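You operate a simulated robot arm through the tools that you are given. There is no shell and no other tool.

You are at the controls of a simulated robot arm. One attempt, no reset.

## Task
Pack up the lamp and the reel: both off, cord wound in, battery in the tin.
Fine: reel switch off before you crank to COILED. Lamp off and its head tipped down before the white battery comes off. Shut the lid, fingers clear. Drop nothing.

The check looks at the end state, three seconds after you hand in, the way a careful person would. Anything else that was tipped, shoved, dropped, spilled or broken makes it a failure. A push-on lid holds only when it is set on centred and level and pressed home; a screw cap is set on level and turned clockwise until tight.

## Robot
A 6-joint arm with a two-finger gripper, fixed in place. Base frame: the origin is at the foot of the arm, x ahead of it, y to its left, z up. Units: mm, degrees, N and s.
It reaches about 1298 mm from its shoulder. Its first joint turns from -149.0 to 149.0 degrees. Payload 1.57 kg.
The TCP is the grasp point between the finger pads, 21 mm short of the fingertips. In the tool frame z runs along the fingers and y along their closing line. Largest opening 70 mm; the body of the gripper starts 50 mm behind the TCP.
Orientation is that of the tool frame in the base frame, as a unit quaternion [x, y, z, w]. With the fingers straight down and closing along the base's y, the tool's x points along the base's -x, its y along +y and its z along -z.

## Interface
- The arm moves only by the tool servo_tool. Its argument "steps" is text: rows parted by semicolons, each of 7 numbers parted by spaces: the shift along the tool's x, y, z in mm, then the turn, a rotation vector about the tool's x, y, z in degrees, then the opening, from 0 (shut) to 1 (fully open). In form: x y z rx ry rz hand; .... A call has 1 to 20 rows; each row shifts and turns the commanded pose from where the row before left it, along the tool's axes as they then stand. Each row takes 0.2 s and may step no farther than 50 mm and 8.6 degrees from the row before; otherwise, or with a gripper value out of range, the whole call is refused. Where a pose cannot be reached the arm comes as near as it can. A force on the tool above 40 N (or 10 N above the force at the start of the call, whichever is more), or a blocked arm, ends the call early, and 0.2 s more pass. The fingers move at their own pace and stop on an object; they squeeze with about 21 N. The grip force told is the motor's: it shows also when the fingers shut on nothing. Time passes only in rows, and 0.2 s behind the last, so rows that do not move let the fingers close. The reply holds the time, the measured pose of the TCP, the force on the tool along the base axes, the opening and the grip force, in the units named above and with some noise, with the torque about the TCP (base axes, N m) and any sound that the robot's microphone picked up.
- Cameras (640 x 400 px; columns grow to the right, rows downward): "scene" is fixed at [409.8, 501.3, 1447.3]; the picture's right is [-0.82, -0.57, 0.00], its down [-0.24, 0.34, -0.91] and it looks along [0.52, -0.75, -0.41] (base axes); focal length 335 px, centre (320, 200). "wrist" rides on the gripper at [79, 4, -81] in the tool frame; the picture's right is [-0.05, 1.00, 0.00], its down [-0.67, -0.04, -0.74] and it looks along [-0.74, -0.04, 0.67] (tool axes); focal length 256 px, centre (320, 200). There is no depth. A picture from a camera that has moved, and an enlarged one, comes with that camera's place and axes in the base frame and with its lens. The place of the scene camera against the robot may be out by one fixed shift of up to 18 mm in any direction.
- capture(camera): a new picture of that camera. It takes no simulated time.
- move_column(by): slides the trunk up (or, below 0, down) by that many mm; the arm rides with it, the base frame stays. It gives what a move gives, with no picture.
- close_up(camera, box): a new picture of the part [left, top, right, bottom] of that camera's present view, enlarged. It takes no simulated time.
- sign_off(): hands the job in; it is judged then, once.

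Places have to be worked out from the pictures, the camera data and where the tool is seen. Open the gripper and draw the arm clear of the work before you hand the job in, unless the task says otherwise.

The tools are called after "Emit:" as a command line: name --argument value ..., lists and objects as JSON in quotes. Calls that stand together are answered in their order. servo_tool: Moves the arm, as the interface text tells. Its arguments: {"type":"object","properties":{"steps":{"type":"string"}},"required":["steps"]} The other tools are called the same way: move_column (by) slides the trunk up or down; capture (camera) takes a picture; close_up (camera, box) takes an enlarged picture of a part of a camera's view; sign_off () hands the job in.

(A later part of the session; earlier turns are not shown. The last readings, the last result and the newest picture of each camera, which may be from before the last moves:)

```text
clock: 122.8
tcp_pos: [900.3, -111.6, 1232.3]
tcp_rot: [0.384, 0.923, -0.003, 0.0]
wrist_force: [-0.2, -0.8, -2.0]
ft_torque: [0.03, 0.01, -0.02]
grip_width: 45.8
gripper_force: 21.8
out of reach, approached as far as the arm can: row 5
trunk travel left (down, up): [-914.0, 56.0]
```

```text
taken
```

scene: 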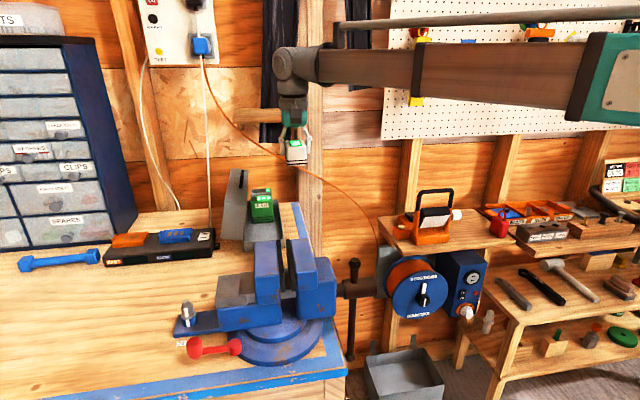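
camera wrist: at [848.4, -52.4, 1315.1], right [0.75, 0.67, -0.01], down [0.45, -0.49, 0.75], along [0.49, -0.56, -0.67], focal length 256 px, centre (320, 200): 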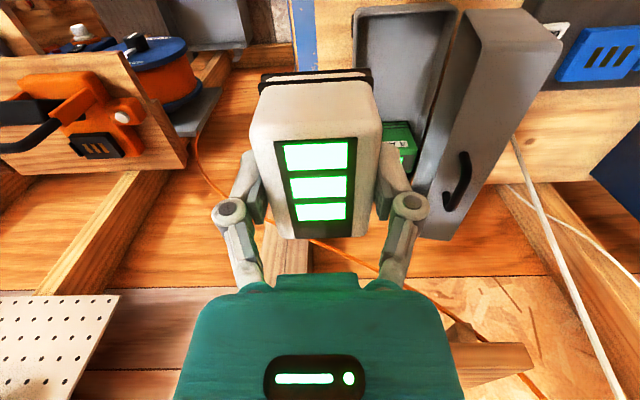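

The tin is partly hidden behind the held battery; shift back right 70 mm for a clear look at the tray.

Emit:
servo_tool --steps "0 -35 0 0 0 0 0.35;0 -35 0 0 0 0 0.35;0 0 0 0 0 0 0.35"

Emit:
capture --camera "wrist"

Emit:
close_up --camera "wrist" --box '[380, 0, 640, 200]'

```text
clock: 123.6
tcp_pos: [849.7, -163.5, 1231.6]
tcp_rot: [0.383, 0.924, -0.003, 0.0]
wrist_force: [0.3, -0.2, -1.7]
ft_torque: [-0.01, 0.04, 0.0]
grip_width: 45.6
gripper_force: 21.4
trunk travel left (down, up): [-914.0, 56.0]
```

```text
taken
camera wrist: at [797.9, -103.1, 1314.8], right [0.74, 0.67, -0.01], down [0.45, -0.49, 0.75], along [0.5, -0.56, -0.67], focal length 256 px, centre (320, 200)
```

wrist: 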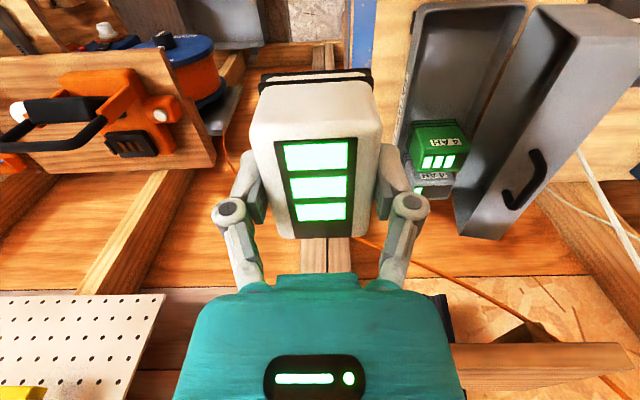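

```text
2.00 times, centred on (510, 100) of wrist
camera zoom: at [797.9, -103.1, 1314.8], right [0.74, 0.67, -0.01], down [0.45, -0.49, 0.75], along [0.5, -0.56, -0.67], focal length 512 px, centre (-60, 400)
```

zoom: 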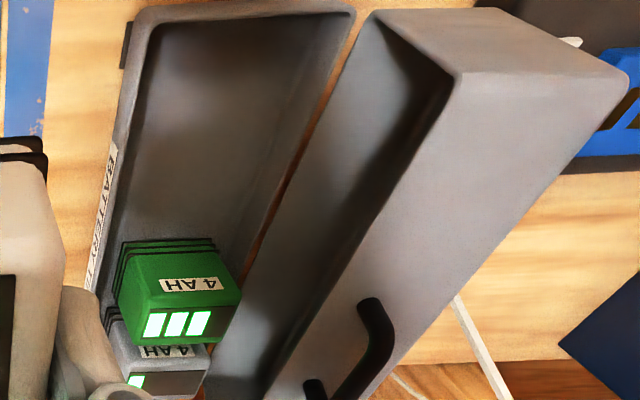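

The tray's front half is empty (front rim near N≈709, R −594…−706, z≈978; green battery near N≈860). The vise stands in front of it, so I'll pull back 150 mm to see the vise height relative to my path.

Emit:
servo_tool --steps "40 0 0 0 0 0 0.35;40 0 0 0 0 0 0.35;40 0 0 0 0 0 0.35;30 0 0 0 0 0 0.35;0 0 0 0 0 0 0.35"

Emit:
capture --camera "wrist"

```text
clock: 124.8
tcp_pos: [747.1, -56.4, 1232.6]
tcp_rot: [0.383, 0.924, -0.002, 0.0]
wrist_force: [1.0, 0.1, -1.5]
ft_torque: [-0.02, -0.01, 0.03]
grip_width: 45.6
gripper_force: 21.3
trunk travel left (down, up): [-914.0, 56.0]
```

```text
taken
camera wrist: at [694.6, 3.5, 1314.8], right [0.75, 0.67, -0.01], down [0.45, -0.49, 0.75], along [0.49, -0.56, -0.67], focal length 256 px, centre (320, 200)
```

wrist: 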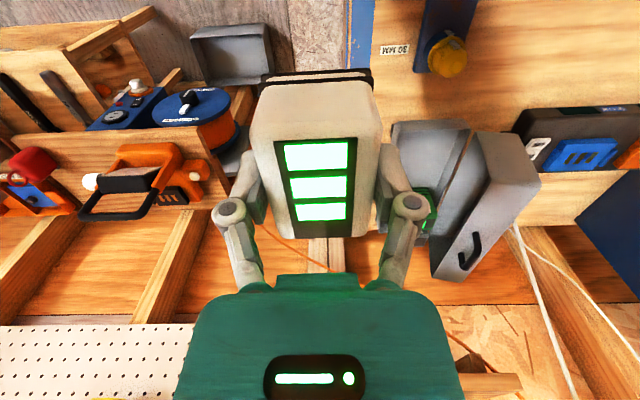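

Emit:
close_up --camera "wrist" --box '[350, 0, 550, 130]'

Emit:
close_up --camera "scene" --box '[165, 225, 345, 370]'

```text
3.08 times, centred on (450, 65) of wrist
camera zoom: at [694.6, 3.5, 1314.8], right [0.75, 0.67, -0.01], down [0.45, -0.49, 0.75], along [0.49, -0.56, -0.67], focal length 788 px, centre (-80, 615)
```

zoom: 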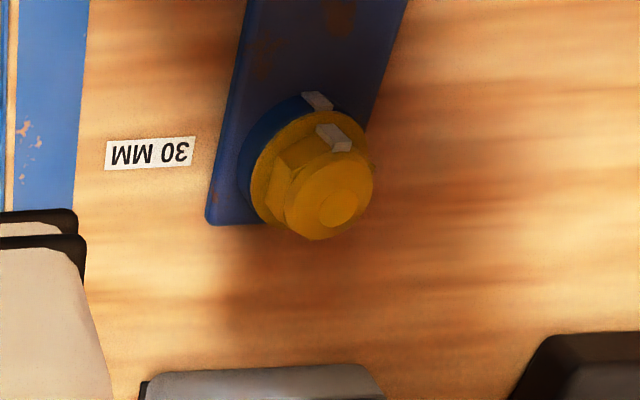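

```text
2.76 times, centred on (255, 298) of scene
camera zoom: at [409.8, 501.3, 1447.3], right [-0.82, -0.57, 0.0], down [-0.24, 0.34, -0.91], along [0.52, -0.75, -0.41], focal length 924 px, centre (499, -69)
```

zoom: 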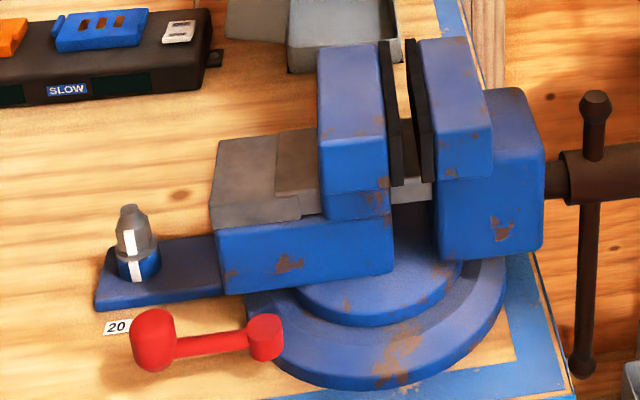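

The vise jaws are at N<500 and low enough; the beam will pass well to the right of them. I'll move over the tray's empty front half: N≈768, R≈-651.

Emit:
servo_tool --steps "0 41 0 0 0 0 0.35;0 41 0 0 0 0 0.35;0 41 0 0 0 0 0.35;0 40 0 0 0 0 0.35;-40 0 0 0 0 0 0.35;-40 0 0 0 0 0 0.35;-40 0 0 0 0 0 0.35;-40 0 0 0 0 0 0.35;-40 0 0 0 0 0 0.35;0 0 0 0 0 0 0.35"

Emit:
capture --camera "wrist"

Emit:
close_up --camera "scene" --box '[190, 100, 340, 260]'

```text
clock: 127.0
tcp_pos: [1003.2, -83.1, 1232.3]
tcp_rot: [0.384, 0.923, -0.003, 0.001]
wrist_force: [0.3, 0.2, -1.6]
ft_torque: [0.01, 0.0, 0.01]
grip_width: 45.6
gripper_force: 20.8
trunk travel left (down, up): [-914.0, 56.0]
```

```text
taken
camera wrist: at [950.7, -23.1, 1315.1], right [0.74, 0.67, 0.0], down [0.45, -0.49, 0.75], along [0.5, -0.56, -0.67], focal length 256 px, centre (320, 200)
```

wrist: 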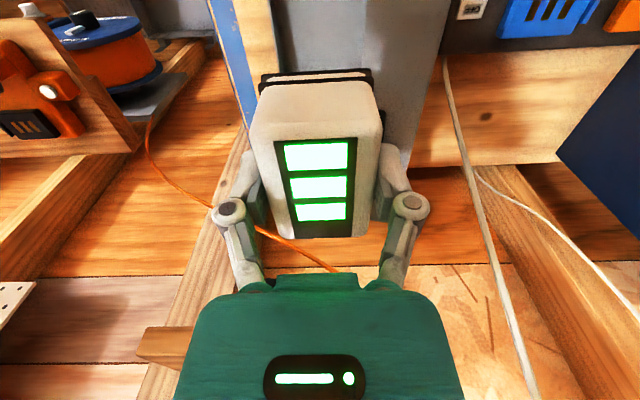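

```text
2.50 times, centred on (265, 180) of scene
camera zoom: at [409.8, 501.3, 1447.3], right [-0.82, -0.57, 0.0], down [-0.24, 0.34, -0.91], along [0.52, -0.75, -0.41], focal length 837 px, centre (458, 250)
```

zoom: 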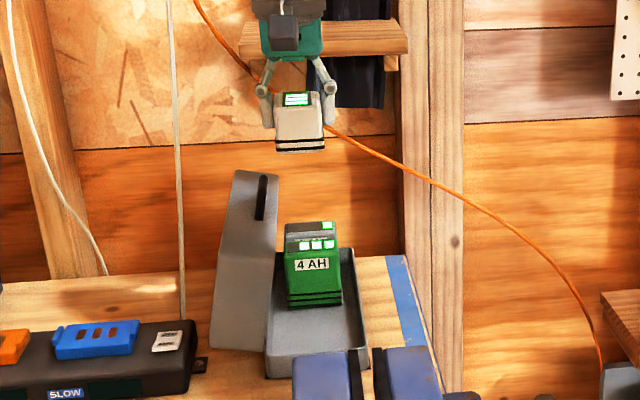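

Aligned over the empty part of the tray (projects to the tray's centreline in the scene view). Lowering 200 mm, then checking.

Emit:
move_column --by -190

Emit:
capture --camera "wrist"

Emit:
close_up --camera "scene" --box '[200, 130, 330, 260]'

```text
clock: 128.3
tcp_pos: [998.7, -86.6, 1107.9]
tcp_rot: [0.385, 0.923, -0.003, 0.001]
wrist_force: [-3.5, -6.8, 25.2]
ft_torque: [0.57, -0.57, -0.07]
grip_width: 45.8
gripper_force: 20.9
trunk travel left (down, up): [-787.0, 183.0]
stopped: the force on the tool passed its limit at 93 N (the readings are from after the stop); the commanded pose is now the measured one
```

```text
taken
camera wrist: at [947.3, -25.7, 1190.4], right [0.75, 0.67, 0.0], down [0.44, -0.49, 0.75], along [0.5, -0.56, -0.66], focal length 256 px, centre (320, 200)
```

wrist: 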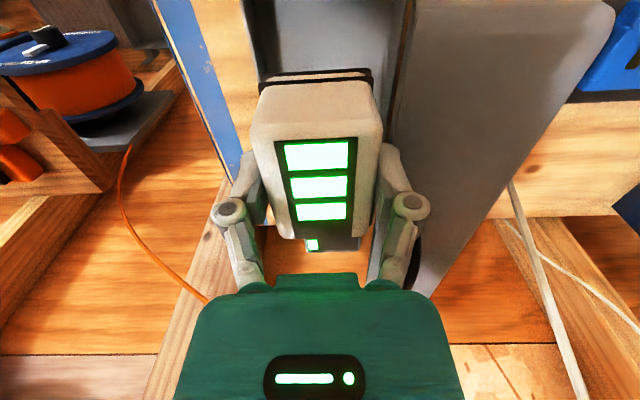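

```text
3.08 times, centred on (265, 195) of scene
camera zoom: at [409.8, 501.3, 1447.3], right [-0.82, -0.57, 0.0], down [-0.24, 0.34, -0.91], along [0.52, -0.75, -0.41], focal length 1031 px, centre (489, 215)
```

zoom: 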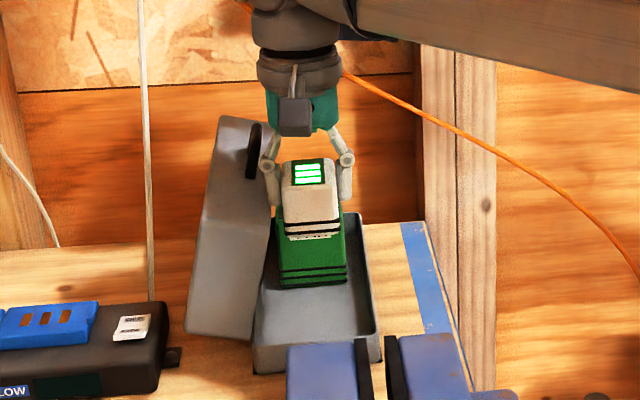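

Contact: the left finger came down on the lid's upper wall/handle (the lid is taller and leans over the tray). Raise at once and re-measure the lid.

Emit:
move_column --by 100

Emit:
close_up --camera "scene" --box '[200, 130, 330, 260]'

Emit:
capture --camera "wrist"

```text
clock: 129.6
tcp_pos: [1003.4, -86.0, 1206.3]
tcp_rot: [0.384, 0.923, -0.004, 0.001]
wrist_force: [-0.8, 0.2, -2.2]
ft_torque: [-0.01, -0.04, 0.01]
grip_width: 45.7
gripper_force: 20.5
trunk travel left (down, up): [-887.0, 83.0]
```

```text
3.08 times, centred on (265, 195) of scene
camera zoom: at [409.8, 501.3, 1447.3], right [-0.82, -0.57, 0.0], down [-0.24, 0.34, -0.91], along [0.52, -0.75, -0.41], focal length 1031 px, centre (489, 215)
```

zoom: 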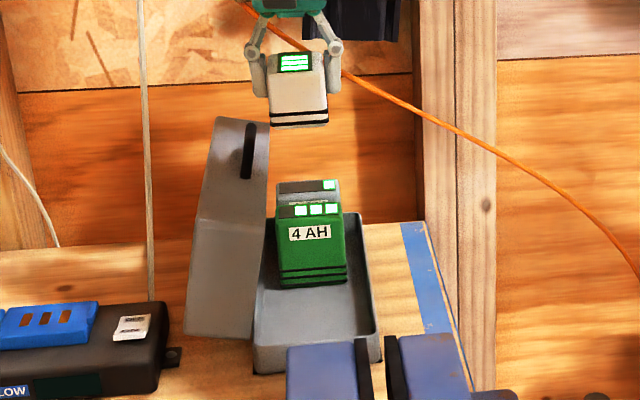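

```text
taken
camera wrist: at [951.4, -24.5, 1287.4], right [0.75, 0.67, -0.01], down [0.45, -0.49, 0.75], along [0.49, -0.56, -0.66], focal length 256 px, centre (320, 200)
```

wrist: 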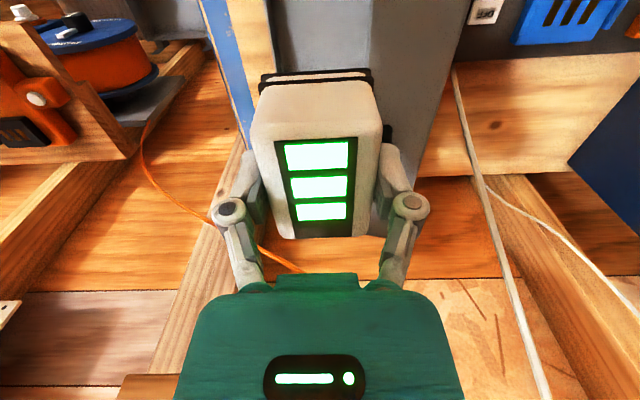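

The tin and batteries are unmoved and the battery is still firmly held. From the contact and views, the lid leans ~13° over the tray: its upper edge is at R≈-682, z≈1087, leaving a corridor R −682…−602. I'll shift 8 mm right and lean the tool 5° to the right so wrist and finger pass clear of the lid.

Emit:
servo_tool --steps "0 -4 0 -2.5 0 0 0.35;0 -4 0 -2.5 0 0 0.35;0 0 0 0 0 0 0.35"

Emit:
close_up --camera "wrist" --box '[200, 0, 480, 240]'

```text
clock: 130.4
tcp_pos: [998.4, -90.8, 1205.5]
tcp_rot: [0.383, 0.923, 0.038, 0.017]
wrist_force: [0.3, 0.2, -1.9]
ft_torque: [-0.02, 0.01, 0.0]
grip_width: 45.5
gripper_force: 21.2
trunk travel left (down, up): [-887.0, 83.0]
```

```text
1.67 times, centred on (340, 120) of wrist
camera zoom: at [941.2, -35.2, 1288.2], right [0.74, 0.66, 0.08], down [0.4, -0.54, 0.74], along [0.54, -0.52, -0.67], focal length 427 px, centre (287, 333)
```

zoom: 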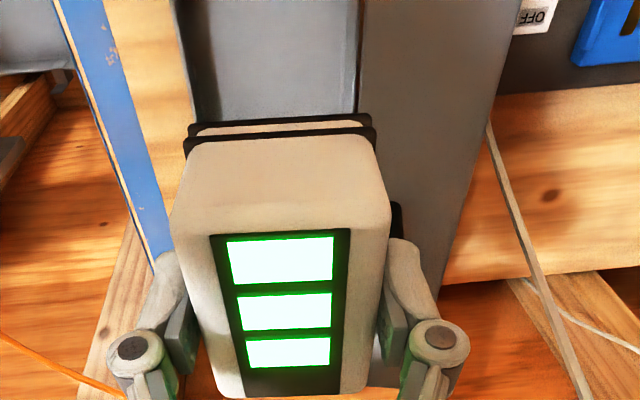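

The lid edge measures R≈-684 and the tray's right wall R≈-600; I'm centred at R≈-642. Lower 95 mm, then check by force and picture.

Emit:
move_column --by -95

Emit:
move_column --by -20

Emit:
close_up --camera "wrist" --box '[200, 0, 480, 240]'

Emit:
close_up --camera "scene" --box '[200, 130, 330, 260]'

```text
clock: 131.7
tcp_pos: [997.9, -90.8, 1111.4]
tcp_rot: [0.384, 0.923, 0.037, 0.017]
wrist_force: [-0.7, 0.3, -2.2]
ft_torque: [0.01, 0.0, 0.03]
grip_width: 45.8
gripper_force: 21.5
trunk travel left (down, up): [-792.0, 178.0]
```

```text
clock: 132.4
tcp_pos: [997.5, -89.4, 1090.1]
tcp_rot: [0.383, 0.923, 0.037, 0.017]
wrist_force: [-0.6, -0.1, -2.6]
ft_torque: [0.0, 0.01, -0.02]
grip_width: 45.8
gripper_force: 21.1
trunk travel left (down, up): [-772.0, 198.0]
```

```text
1.67 times, centred on (340, 120) of wrist
camera zoom: at [940.9, -35.2, 1173.4], right [0.74, 0.66, 0.08], down [0.4, -0.54, 0.74], along [0.54, -0.52, -0.67], focal length 427 px, centre (287, 333)
```

zoom: 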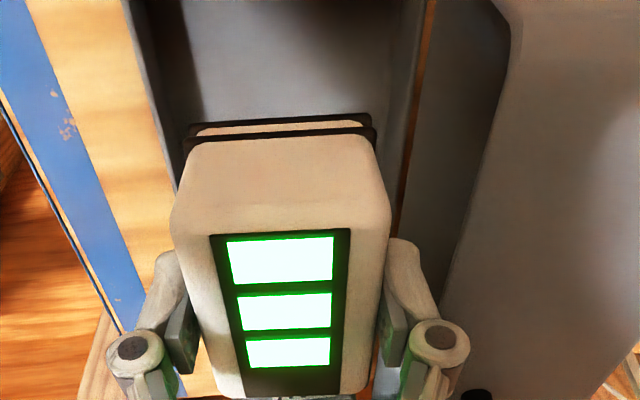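

```text
3.08 times, centred on (265, 195) of scene
camera zoom: at [409.8, 501.3, 1447.3], right [-0.82, -0.57, 0.0], down [-0.24, 0.34, -0.91], along [0.52, -0.75, -0.41], focal length 1031 px, centre (489, 215)
```

zoom: 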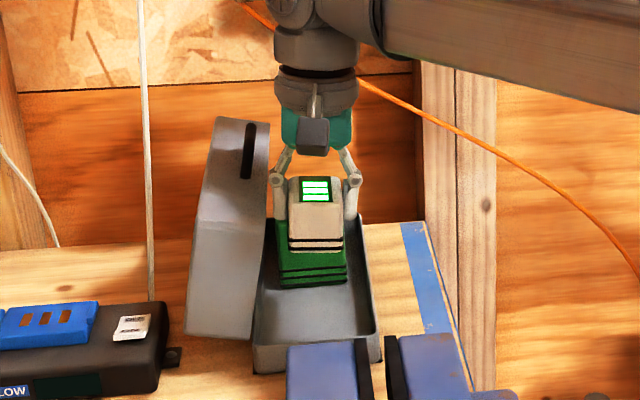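

No contact, but the finger knuckles bulge to ±44 mm and would catch the lid edge. Better to turn the grip 90° so the fingers lie along the tray's length. Raise, roll -90°, and re-align.

Emit:
move_column --by 125

Emit:
servo_tool --steps "0 0 0 0 0 -8.2 0.35;0 0 0 0 0 -8.2 0.35;0 0 0 0 0 -8.2 0.35;0 0 0 0 0 -8.2 0.35;0 0 0 0 0 -8.2 0.35;0 0 0 0 0 -8.2 0.35;0 0 0 0 0 -8.2 0.35;0 0 0 0 0 -8.2 0.35;0 0 0 0 0 -8.2 0.35;0 0 0 0 0 -8.2 0.35;0 0 0 0 0 -8 0.35;0 0 0 0 0 0 0.35"

Emit:
capture --camera "wrist"

Emit:
close_up --camera "scene" --box '[190, 80, 350, 260]'

```text
clock: 133.9
tcp_pos: [998.0, -89.9, 1216.1]
tcp_rot: [0.383, 0.923, 0.037, 0.018]
wrist_force: [-0.4, 0.2, -1.7]
ft_torque: [-0.01, 0.0, 0.0]
grip_width: 45.9
gripper_force: 21.0
trunk travel left (down, up): [-897.0, 73.0]
```

```text
clock: 136.5
tcp_pos: [998.9, -89.8, 1217.2]
tcp_rot: [-0.381, 0.924, 0.014, 0.038]
wrist_force: [-0.6, -0.3, -1.3]
ft_torque: [-0.02, 0.02, 0.04]
grip_width: 46.1
gripper_force: 21.3
trunk travel left (down, up): [-897.0, 73.0]
```

```text
taken
camera wrist: at [935.3, -147.4, 1291.7], right [-0.67, 0.74, 0.0], down [0.45, 0.4, 0.8], along [0.59, 0.53, -0.6], focal length 256 px, centre (320, 200)
```

wrist: 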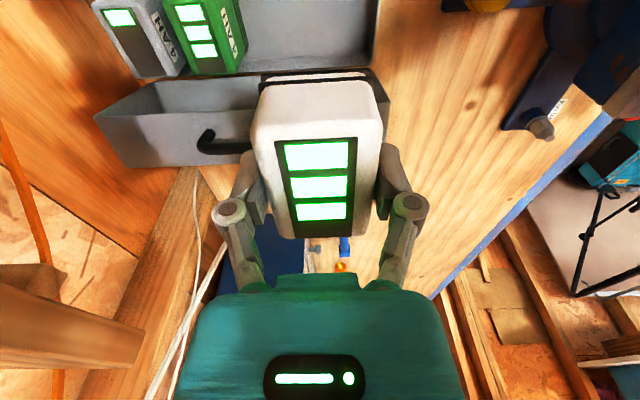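

```text
2.22 times, centred on (270, 170) of scene
camera zoom: at [409.8, 501.3, 1447.3], right [-0.82, -0.57, 0.0], down [-0.24, 0.34, -0.91], along [0.52, -0.75, -0.41], focal length 744 px, centre (431, 267)
```

zoom: 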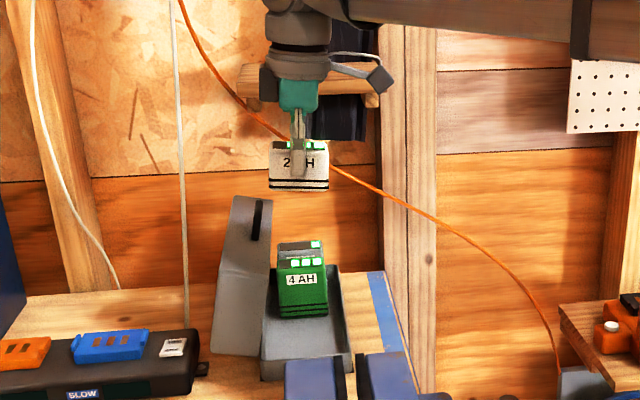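

Now the fingers lie along the tray and the label faces the front like the other batteries. Shift 4 mm right, then lower 105 mm and continue in smaller steps.

Emit:
servo_tool --steps "4 -3 0 0 0 0 0.35;0 0 0 0 0 0 0.35"

Emit:
move_column --by -90

Emit:
move_column --by -20

Emit:
move_column --by -20

Emit:
capture --camera "wrist"

Emit:
close_up --camera "scene" --box '[200, 130, 330, 260]'

```text
clock: 137.1
tcp_pos: [997.8, -94.4, 1215.9]
tcp_rot: [-0.381, 0.924, 0.014, 0.039]
wrist_force: [-0.6, 0.2, -1.5]
ft_torque: [-0.03, 0.01, -0.03]
grip_width: 46.0
gripper_force: 20.8
trunk travel left (down, up): [-897.0, 73.0]
```

```text
clock: 138.4
tcp_pos: [997.7, -94.0, 1126.4]
tcp_rot: [-0.381, 0.924, 0.013, 0.039]
wrist_force: [0.4, 0.7, -1.6]
ft_torque: [0.03, 0.0, 0.03]
grip_width: 45.9
gripper_force: 20.6
trunk travel left (down, up): [-807.0, 163.0]
```

```text
clock: 139.1
tcp_pos: [996.9, -95.0, 1107.0]
tcp_rot: [-0.381, 0.924, 0.014, 0.038]
wrist_force: [-0.2, 0.9, -1.1]
ft_torque: [-0.02, 0.02, 0.0]
grip_width: 45.6
gripper_force: 20.7
trunk travel left (down, up): [-787.0, 183.0]
```

```text
clock: 139.7
tcp_pos: [997.1, -95.0, 1087.1]
tcp_rot: [-0.381, 0.924, 0.014, 0.038]
wrist_force: [0.3, 0.0, -1.7]
ft_torque: [-0.01, -0.02, 0.01]
grip_width: 45.7
gripper_force: 21.3
trunk travel left (down, up): [-767.0, 203.0]
```

```text
taken
camera wrist: at [934.5, -152.0, 1161.8], right [-0.67, 0.75, 0.0], down [0.45, 0.4, 0.8], along [0.59, 0.53, -0.6], focal length 256 px, centre (320, 200)
```

wrist: 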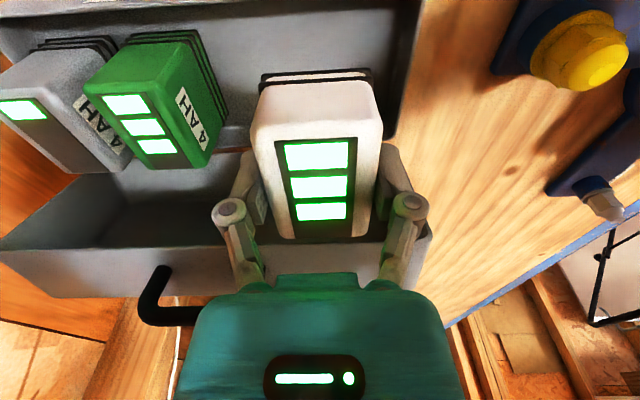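

```text
3.08 times, centred on (265, 195) of scene
camera zoom: at [409.8, 501.3, 1447.3], right [-0.82, -0.57, 0.0], down [-0.24, 0.34, -0.91], along [0.52, -0.75, -0.41], focal length 1031 px, centre (489, 215)
```

zoom: 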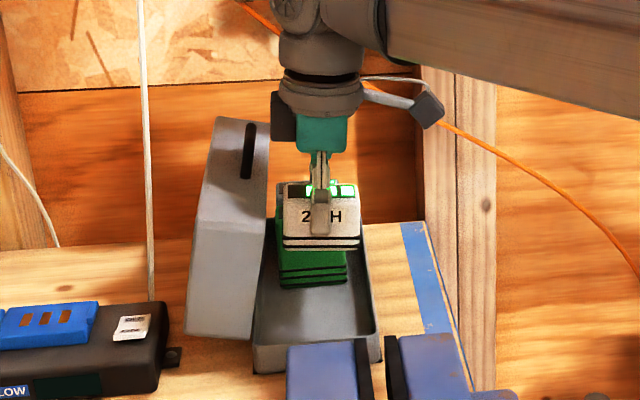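

Clear so far (lid-side gap ≈10–15 mm). Continue down in 20 mm steps, then smaller near the floor.

Emit:
move_column --by -25

Emit:
move_column --by -25

Emit:
capture --camera "wrist"

Emit:
close_up --camera "scene" --box '[200, 130, 330, 260]'

```text
clock: 140.4
tcp_pos: [997.1, -94.6, 1060.8]
tcp_rot: [-0.381, 0.924, 0.015, 0.039]
wrist_force: [-0.3, 1.1, -1.7]
ft_torque: [0.0, 0.02, 0.02]
grip_width: 45.6
gripper_force: 20.8
trunk travel left (down, up): [-742.0, 228.0]
```

```text
clock: 141.1
tcp_pos: [998.0, -95.0, 1035.7]
tcp_rot: [-0.381, 0.924, 0.015, 0.039]
wrist_force: [-0.8, 1.1, -2.5]
ft_torque: [-0.01, -0.01, -0.03]
grip_width: 45.9
gripper_force: 20.6
trunk travel left (down, up): [-717.0, 253.0]
```

```text
taken
camera wrist: at [934.5, -152.0, 1111.8], right [-0.67, 0.75, 0.0], down [0.45, 0.4, 0.8], along [0.59, 0.53, -0.6], focal length 256 px, centre (320, 200)
```

wrist: 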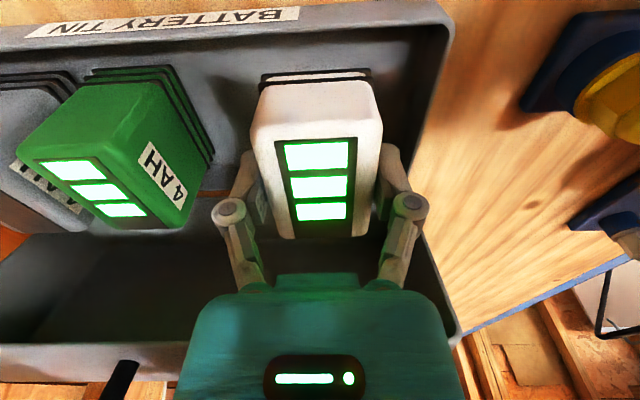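

```text
3.08 times, centred on (265, 195) of scene
camera zoom: at [409.8, 501.3, 1447.3], right [-0.82, -0.57, 0.0], down [-0.24, 0.34, -0.91], along [0.52, -0.75, -0.41], focal length 1031 px, centre (489, 215)
```

zoom: 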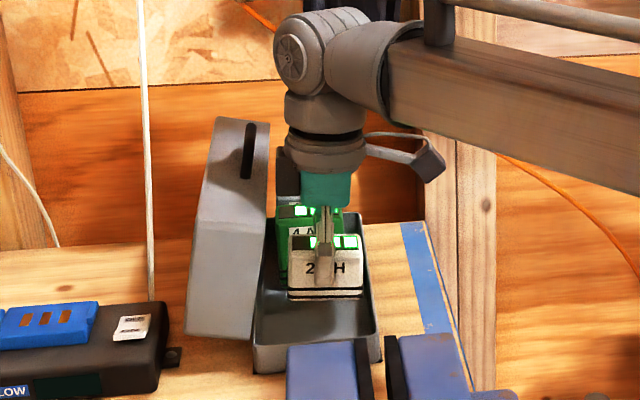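

Battery is entering the tray with room all around. Lower 20, 15, then small steps until it touches the floor.

Emit:
move_column --by -20

Emit:
move_column --by -12

Emit:
move_column --by -8

Emit:
close_up --camera "scene" --box '[215, 170, 315, 260]'

Emit:
capture --camera "wrist"

```text
clock: 141.8
tcp_pos: [997.5, -95.4, 1015.0]
tcp_rot: [-0.381, 0.924, 0.014, 0.038]
wrist_force: [-0.4, 0.4, -1.2]
ft_torque: [0.03, 0.01, -0.01]
grip_width: 45.6
gripper_force: 21.3
trunk travel left (down, up): [-697.0, 273.0]
```

```text
clock: 142.4
tcp_pos: [997.7, -95.8, 1005.6]
tcp_rot: [-0.38, 0.924, 0.014, 0.038]
wrist_force: [0.5, 0.1, -1.7]
ft_torque: [0.03, 0.0, 0.0]
grip_width: 45.4
gripper_force: 21.0
trunk travel left (down, up): [-685.0, 285.0]
```

```text
clock: 143.0
tcp_pos: [997.0, -94.4, 997.5]
tcp_rot: [-0.381, 0.924, 0.014, 0.039]
wrist_force: [3.5, 0.6, 6.9]
ft_torque: [-0.17, 0.05, 0.1]
grip_width: 45.6
gripper_force: 21.2
trunk travel left (down, up): [-677.0, 293.0]
```

```text
4.44 times, centred on (265, 215) of scene
camera zoom: at [409.8, 501.3, 1447.3], right [-0.82, -0.57, 0.0], down [-0.24, 0.34, -0.91], along [0.52, -0.75, -0.41], focal length 1489 px, centre (564, 133)
```

zoom: 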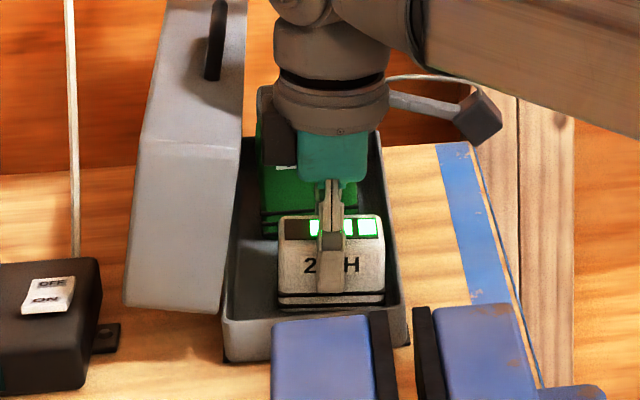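

```text
taken
camera wrist: at [934.6, -152.0, 1072.2], right [-0.67, 0.75, 0.0], down [0.45, 0.4, 0.8], along [0.59, 0.53, -0.6], focal length 256 px, centre (320, 200)
```

wrist: 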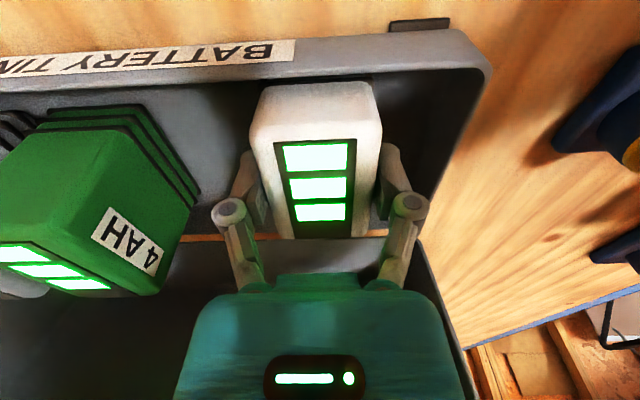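

Contact at the battery's right-bottom edge on the tray floor (consistent with the 5° lean). I'll lift 3 mm, straighten the tool to vertical with a 3 mm shift left, then set it down flat.

Emit:
move_column --by 4

Emit:
servo_tool --steps "-1.5 0 0 0 2.3 0 0.35;-1.5 0 0 0 2.3 0 0.35;0 0 0 0 0 0 0.35"

Emit:
move_column --by -4

Emit:
close_up --camera "scene" --box '[215, 170, 315, 260]'

```text
clock: 143.5
tcp_pos: [998.8, -94.5, 999.0]
tcp_rot: [-0.38, 0.924, 0.015, 0.037]
wrist_force: [0.4, -0.1, -1.9]
ft_torque: [-0.01, 0.0, 0.02]
grip_width: 45.9
gripper_force: 20.6
trunk travel left (down, up): [-681.0, 289.0]
```

```text
clock: 144.3
tcp_pos: [1000.5, -94.1, 999.3]
tcp_rot: [-0.382, 0.924, -0.002, 0.001]
wrist_force: [0.4, -0.3, -1.7]
ft_torque: [-0.02, 0.02, 0.01]
grip_width: 45.8
gripper_force: 21.6
trunk travel left (down, up): [-681.0, 289.0]
```

```text
clock: 144.8
tcp_pos: [999.5, -92.9, 995.8]
tcp_rot: [-0.381, 0.924, -0.001, 0.002]
wrist_force: [-0.5, 1.3, -2.3]
ft_torque: [0.0, 0.0, 0.02]
grip_width: 45.6
gripper_force: 20.9
trunk travel left (down, up): [-677.0, 293.0]
```

```text
4.44 times, centred on (265, 215) of scene
camera zoom: at [409.8, 501.3, 1447.3], right [-0.82, -0.57, 0.0], down [-0.24, 0.34, -0.91], along [0.52, -0.75, -0.41], focal length 1489 px, centre (564, 133)
```

zoom: 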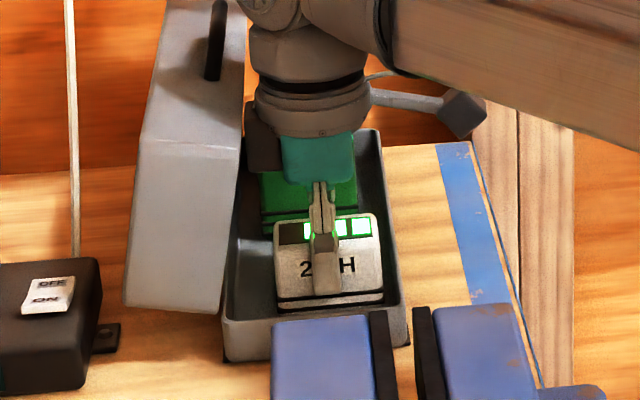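

The battery now looks level with the tray. Lower in 2 mm steps to touch down.

Emit:
move_column --by -2

Emit:
move_column --by -2

Emit:
move_column --by -2

```text
clock: 145.4
tcp_pos: [998.9, -92.6, 994.6]
tcp_rot: [-0.381, 0.924, -0.001, 0.002]
wrist_force: [5.0, -0.5, 10.0]
ft_torque: [0.29, -0.4, -0.08]
grip_width: 45.8
gripper_force: 21.0
trunk travel left (down, up): [-675.0, 295.0]
```

```text
clock: 145.9
tcp_pos: [999.3, -92.3, 992.3]
tcp_rot: [-0.382, 0.924, -0.002, 0.002]
wrist_force: [6.0, -1.5, 14.7]
ft_torque: [-0.1, -0.1, 0.05]
grip_width: 45.9
gripper_force: 21.1
trunk travel left (down, up): [-673.0, 297.0]
```

```text
clock: 146.4
tcp_pos: [997.5, -93.5, 990.8]
tcp_rot: [-0.381, 0.925, -0.002, 0.001]
wrist_force: [3.6, -3.1, 14.7]
ft_torque: [-0.14, -0.15, 0.02]
grip_width: 45.8
gripper_force: 20.5
trunk travel left (down, up): [-671.0, 299.0]
```

Flat on the floor (torque vanished, ~16 N). Open the fingers to release.

Emit:
servo_tool --steps "0 0 0 0 0 0 0.72;0 0 0 0 0 0 0.8;0 0 0 0 0 0 0.85;0 0 0 0 0 0 0.85"

Emit:
move_column --by 15

Emit:
close_up --camera "scene" --box '[215, 170, 315, 260]'

Emit:
capture --camera "wrist"

```text
clock: 147.4
tcp_pos: [1000.4, -93.9, 989.8]
tcp_rot: [-0.381, 0.925, -0.001, 0.001]
wrist_force: [-0.7, -0.8, 0.1]
ft_torque: [0.02, 0.0, -0.02]
grip_width: 59.6
gripper_force: 0.0
trunk travel left (down, up): [-671.0, 299.0]
```

```text
clock: 148.0
tcp_pos: [1000.6, -93.1, 1004.7]
tcp_rot: [-0.382, 0.924, -0.001, 0.001]
wrist_force: [-0.3, 0.1, 0.0]
ft_torque: [-0.04, -0.02, 0.01]
grip_width: 59.6
gripper_force: 0.0
trunk travel left (down, up): [-686.0, 284.0]
```

```text
4.44 times, centred on (265, 215) of scene
camera zoom: at [409.8, 501.3, 1447.3], right [-0.82, -0.57, 0.0], down [-0.24, 0.34, -0.91], along [0.52, -0.75, -0.41], focal length 1489 px, centre (564, 133)
```

zoom: 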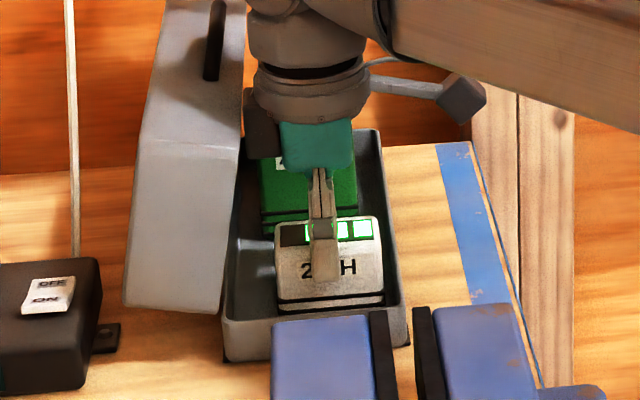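

```text
taken
camera wrist: at [941.2, -145.6, 1086.9], right [-0.67, 0.75, 0.0], down [0.5, 0.45, 0.75], along [0.56, 0.5, -0.67], focal length 256 px, centre (320, 200)
```

wrist: 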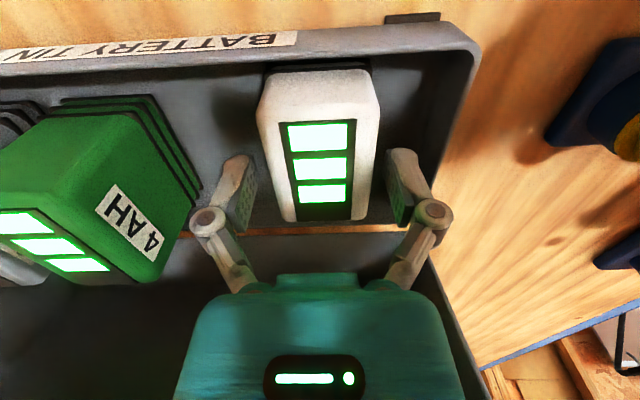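

The white battery stands upright in the tray and the fingers are clear of it. Raise straight up out of the tin.

Emit:
move_column --by 60

Emit:
move_column --by 150

Emit:
capture --camera "wrist"

Emit:
close_up --camera "scene" --box '[215, 150, 315, 260]'

```text
clock: 149.0
tcp_pos: [999.9, -93.8, 1063.9]
tcp_rot: [-0.381, 0.925, -0.002, 0.001]
wrist_force: [0.3, 0.1, -0.5]
ft_torque: [-0.03, 0.0, 0.02]
grip_width: 59.2
gripper_force: 0.1
trunk travel left (down, up): [-746.0, 224.0]
```

```text
clock: 150.8
tcp_pos: [1000.0, -92.0, 1215.2]
tcp_rot: [-0.381, 0.924, -0.001, 0.001]
wrist_force: [0.4, -0.1, -0.1]
ft_torque: [0.0, 0.0, 0.01]
grip_width: 59.4
gripper_force: 0.1
trunk travel left (down, up): [-896.0, 74.0]
```

```text
taken
camera wrist: at [941.3, -145.6, 1296.8], right [-0.67, 0.75, 0.0], down [0.5, 0.45, 0.75], along [0.56, 0.5, -0.67], focal length 256 px, centre (320, 200)
```

wrist: 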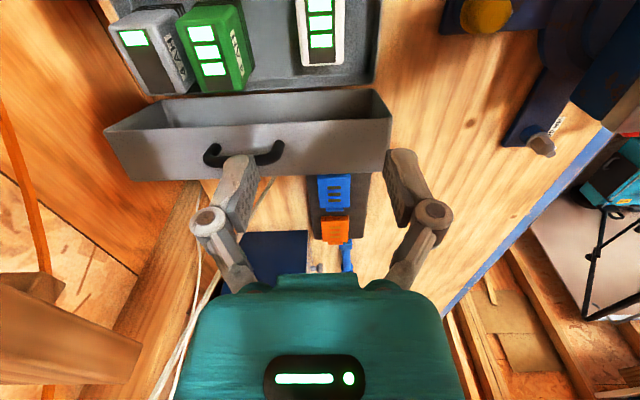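

```text
3.64 times, centred on (265, 205) of scene
camera zoom: at [409.8, 501.3, 1447.3], right [-0.82, -0.57, 0.0], down [-0.24, 0.34, -0.91], along [0.52, -0.75, -0.41], focal length 1218 px, centre (520, 182)
```

zoom: 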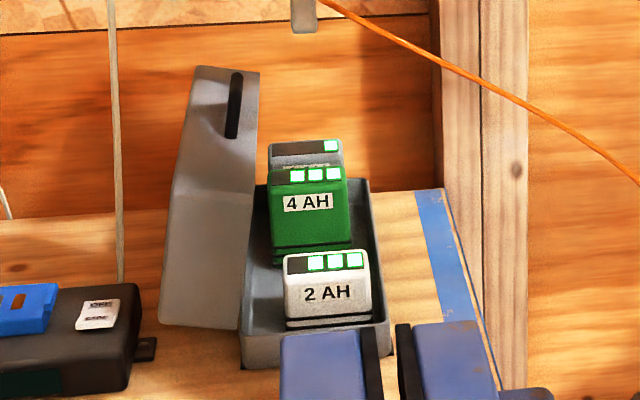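

The 2 AH battery is in the tin. Next, the lid: it rests open at ~77° against its stop and must be pushed right, over its balance point. I'll close the fingers, roll +90° (camera to the robot side), and move to the lid's left side near its front end, away from the charger cable.

Emit:
servo_tool --steps "0 0 0 0 0 8.2 0.5;0 0 0 0 0 8.2 0.2;0 0 0 0 0 8.2 0;0 0 0 0 0 8.2 0;0 0 0 0 0 8.2 0;0 0 0 0 0 8.2 0;0 0 0 0 0 8.2 0;0 0 0 0 0 8.2 0;0 0 0 0 0 8.2 0;0 0 0 0 0 8.2 0;0 0 0 0 0 8 0;0 37 0 0 0 0 0;0 37 0 0 0 0 0;0 37 0 0 0 0 0;0 37 0 0 0 0 0;10 0 0 0 0 0 0;0 0 0 0 0 0 0"

Emit:
capture --camera "wrist"

Emit:
capture --camera "scene"

```text
clock: 154.4
tcp_pos: [1098.6, 17.1, 1214.0]
tcp_rot: [0.384, 0.923, 0.0, 0.002]
wrist_force: [0.8, -0.6, 0.2]
ft_torque: [-0.01, -0.03, -0.02]
grip_width: 0.0
gripper_force: 20.7
trunk travel left (down, up): [-896.0, 74.0]
```

```text
taken
camera wrist: at [1045.9, 77.2, 1296.5], right [0.75, 0.67, 0.0], down [0.44, -0.5, 0.75], along [0.5, -0.56, -0.67], focal length 256 px, centre (320, 200)
```

wrist: 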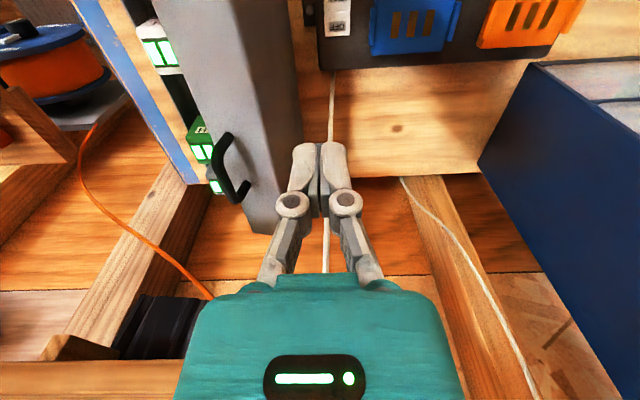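

```text
taken
```

scene: 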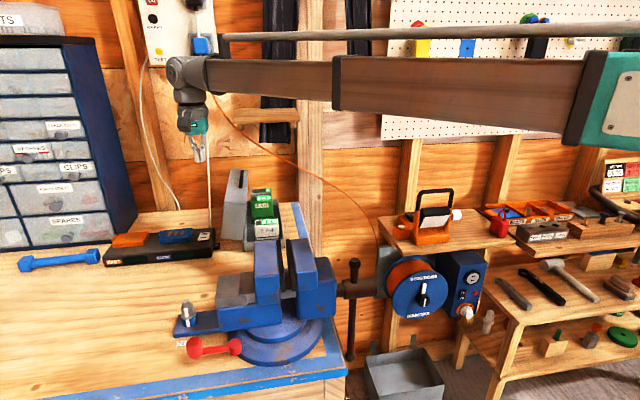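

I'm left of the lid at N≈765, R≈-789; the cable stays at bench level here. Lower so the fingertips are at z≈1060, beside the lid's upper part.

Emit:
move_column --by -100

Emit:
move_column --by -34

Emit:
capture --camera "wrist"

Emit:
close_up --camera "scene" --box '[180, 110, 330, 260]'

```text
clock: 155.7
tcp_pos: [1097.2, 16.7, 1115.1]
tcp_rot: [0.385, 0.923, -0.001, 0.001]
wrist_force: [0.1, 0.5, 0.4]
ft_torque: [-0.03, 0.01, 0.0]
grip_width: 0.0
gripper_force: 21.1
trunk travel left (down, up): [-796.0, 174.0]
```

```text
clock: 156.5
tcp_pos: [1097.9, 17.8, 1081.7]
tcp_rot: [0.384, 0.923, 0.0, 0.002]
wrist_force: [0.1, 0.8, -0.3]
ft_torque: [0.0, -0.03, 0.03]
grip_width: 0.0
gripper_force: 20.6
trunk travel left (down, up): [-762.0, 208.0]
```

```text
taken
camera wrist: at [1045.4, 76.9, 1162.9], right [0.75, 0.67, 0.0], down [0.44, -0.5, 0.75], along [0.5, -0.56, -0.66], focal length 256 px, centre (320, 200)
```

wrist: 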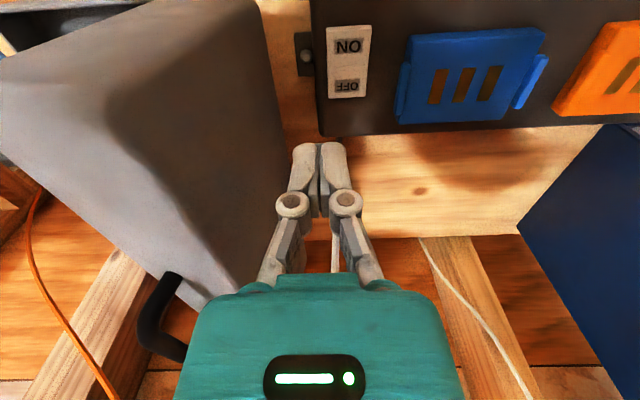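

```text
2.67 times, centred on (255, 185) of scene
camera zoom: at [409.8, 501.3, 1447.3], right [-0.82, -0.57, 0.0], down [-0.24, 0.34, -0.91], along [0.52, -0.75, -0.41], focal length 893 px, centre (493, 240)
```

zoom: 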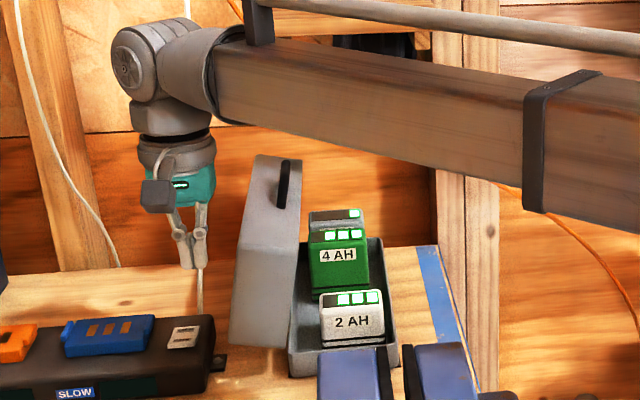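

Gap to the lid is about 27 mm. Move right 22 mm, then push in small steps, watching force and the lid.

Emit:
servo_tool --steps "0 -11 0 0 0 0 0;0 -11 0 0 0 0 0;0 0 0 0 0 0 0"

Emit:
servo_tool --steps "0 -5 0 0 0 0 0;0 -5 0 0 0 0 0;0 -5 0 0 0 0 0;0 0 0 0 0 0 0"

Emit:
close_up --camera "scene" --box '[180, 110, 330, 260]'

```text
clock: 157.3
tcp_pos: [1080.8, 0.7, 1081.2]
tcp_rot: [0.385, 0.923, -0.001, 0.001]
wrist_force: [-0.1, 0.1, 0.3]
ft_torque: [-0.04, 0.03, 0.0]
grip_width: 0.0
gripper_force: 21.7
trunk travel left (down, up): [-762.0, 208.0]
```

```text
clock: 158.3
tcp_pos: [1071.2, -8.5, 1079.9]
tcp_rot: [0.385, 0.923, -0.001, 0.002]
wrist_force: [0.6, 0.9, 0.8]
ft_torque: [0.03, 0.0, 0.01]
grip_width: 0.0
gripper_force: 20.8
trunk travel left (down, up): [-762.0, 208.0]
```

```text
2.67 times, centred on (255, 185) of scene
camera zoom: at [409.8, 501.3, 1447.3], right [-0.82, -0.57, 0.0], down [-0.24, 0.34, -0.91], along [0.52, -0.75, -0.41], focal length 893 px, centre (493, 240)
```

zoom: 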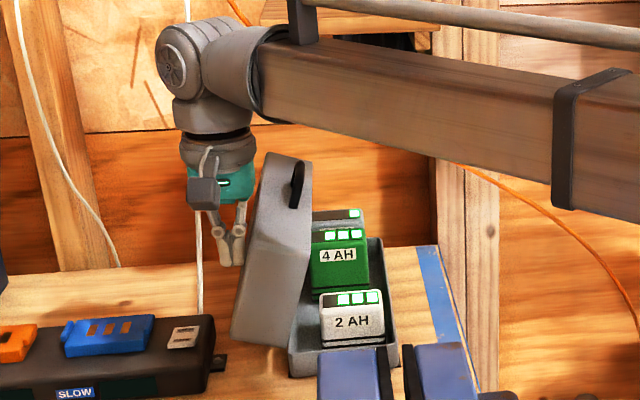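

The lid is moving with barely 1 N. Continue pushing right in steps.

Emit:
servo_tool --steps "0 -6 0 0 0 0 0;0 -6 0 0 0 0 0;0 0 0 0 0 0 0"

Emit:
close_up --camera "scene" --box '[180, 110, 330, 260]'

Emit:
servo_tool --steps "0 -6 0 0 0 0 0;0 -6 0 0 0 0 0;0 0 0 0 0 0 0"

Emit:
close_up --camera "scene" --box '[180, 110, 330, 260]'

```text
clock: 159.1
tcp_pos: [1062.4, -16.3, 1080.4]
tcp_rot: [0.385, 0.923, 0.001, 0.002]
wrist_force: [-0.6, 1.5, 0.8]
ft_torque: [0.04, 0.02, -0.04]
grip_width: 0.1
gripper_force: 21.0
trunk travel left (down, up): [-762.0, 208.0]
```

```text
2.67 times, centred on (255, 185) of scene
camera zoom: at [409.8, 501.3, 1447.3], right [-0.82, -0.57, 0.0], down [-0.24, 0.34, -0.91], along [0.52, -0.75, -0.41], focal length 893 px, centre (493, 240)
```

zoom: 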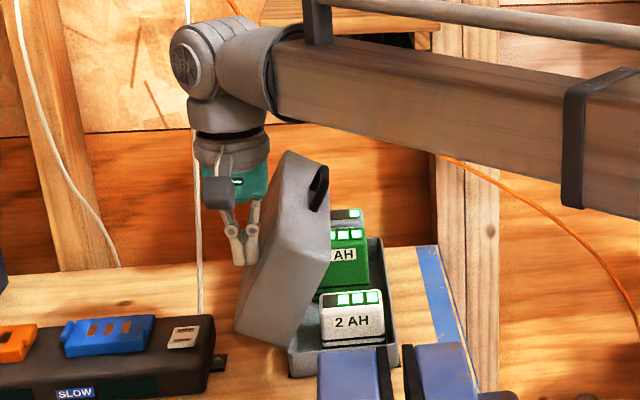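

```text
clock: 159.9
tcp_pos: [1054.0, -26.2, 1081.4]
tcp_rot: [0.384, 0.923, -0.001, 0.002]
wrist_force: [0.5, 0.8, 1.4]
ft_torque: [0.0, -0.01, -0.03]
grip_width: 0.1
gripper_force: 20.3
trunk travel left (down, up): [-762.0, 208.0]
```

```text
2.67 times, centred on (255, 185) of scene
camera zoom: at [409.8, 501.3, 1447.3], right [-0.82, -0.57, 0.0], down [-0.24, 0.34, -0.91], along [0.52, -0.75, -0.41], focal length 893 px, centre (493, 240)
```

zoom: 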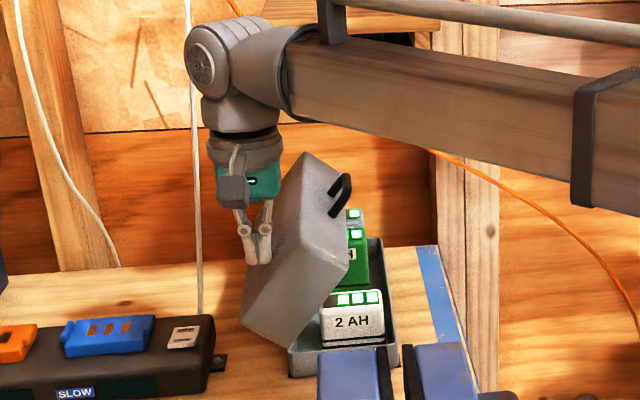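

The lid follows smoothly and holds. Continue pushing right.

Emit:
servo_tool --steps "0 -7 0 0 0 0 0;0 -7 0 0 0 0 0;0 0 0 0 0 0 0"

Emit:
servo_tool --steps "0 -7 0 0 0 0 0;0 -7 0 0 0 0 0;0 0 0 0 0 0 0"

Emit:
close_up --camera "scene" --box '[180, 110, 330, 260]'

Emit:
capture --camera "wrist"

```text
clock: 160.7
tcp_pos: [1044.6, -36.0, 1080.5]
tcp_rot: [0.385, 0.923, 0.0, 0.002]
wrist_force: [0.1, 0.5, 1.6]
ft_torque: [0.03, 0.02, -0.01]
grip_width: 0.2
gripper_force: 20.6
trunk travel left (down, up): [-762.0, 208.0]
```

```text
clock: 161.5
tcp_pos: [1034.4, -45.8, 1080.2]
tcp_rot: [0.384, 0.923, 0.0, 0.003]
wrist_force: [0.7, -0.4, 0.2]
ft_torque: [0.0, 0.0, -0.02]
grip_width: 0.0
gripper_force: 20.7
trunk travel left (down, up): [-762.0, 208.0]
```

```text
2.67 times, centred on (255, 185) of scene
camera zoom: at [409.8, 501.3, 1447.3], right [-0.82, -0.57, 0.0], down [-0.24, 0.34, -0.91], along [0.52, -0.75, -0.41], focal length 893 px, centre (493, 240)
```

zoom: 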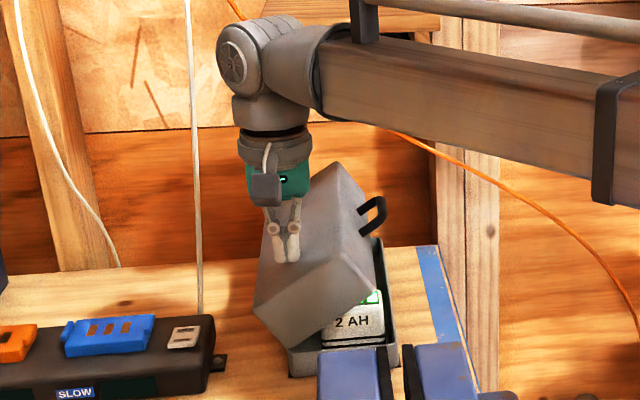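

```text
taken
camera wrist: at [982.0, 13.8, 1162.8], right [0.75, 0.67, 0.0], down [0.44, -0.5, 0.75], along [0.5, -0.56, -0.67], focal length 256 px, centre (320, 200)
```

wrist: 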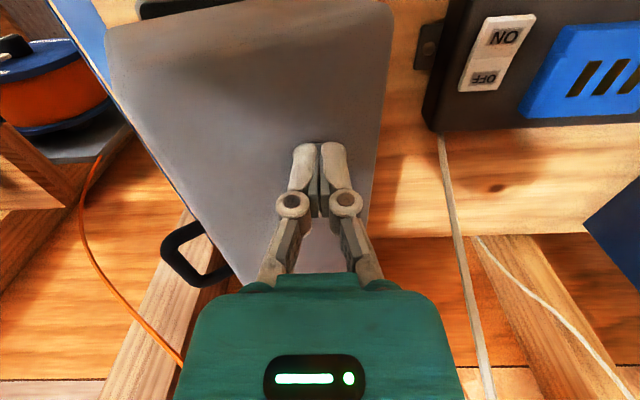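

The lid is about two-thirds closed. Continue right, then begin pressing down from above.

Emit:
servo_tool --steps "0 -7 0 0 0 0 0;0 -7 0 0 0 0 0;0 -7 0 0 0 0 0;0 0 0 0 0 0 0"

Emit:
close_up --camera "scene" --box '[180, 110, 330, 260]'

```text
clock: 162.5
tcp_pos: [1019.6, -61.2, 1079.6]
tcp_rot: [0.384, 0.923, 0.0, 0.002]
wrist_force: [0.0, 0.5, 0.5]
ft_torque: [0.02, -0.01, 0.0]
grip_width: 0.0
gripper_force: 21.2
trunk travel left (down, up): [-762.0, 208.0]
```

```text
2.67 times, centred on (255, 185) of scene
camera zoom: at [409.8, 501.3, 1447.3], right [-0.82, -0.57, 0.0], down [-0.24, 0.34, -0.91], along [0.52, -0.75, -0.41], focal length 893 px, centre (493, 240)
```

zoom: 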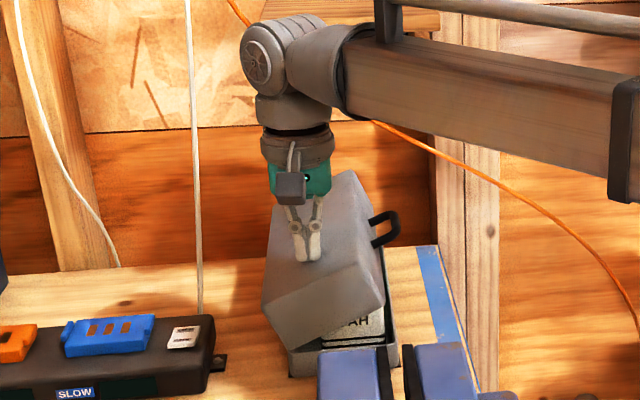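

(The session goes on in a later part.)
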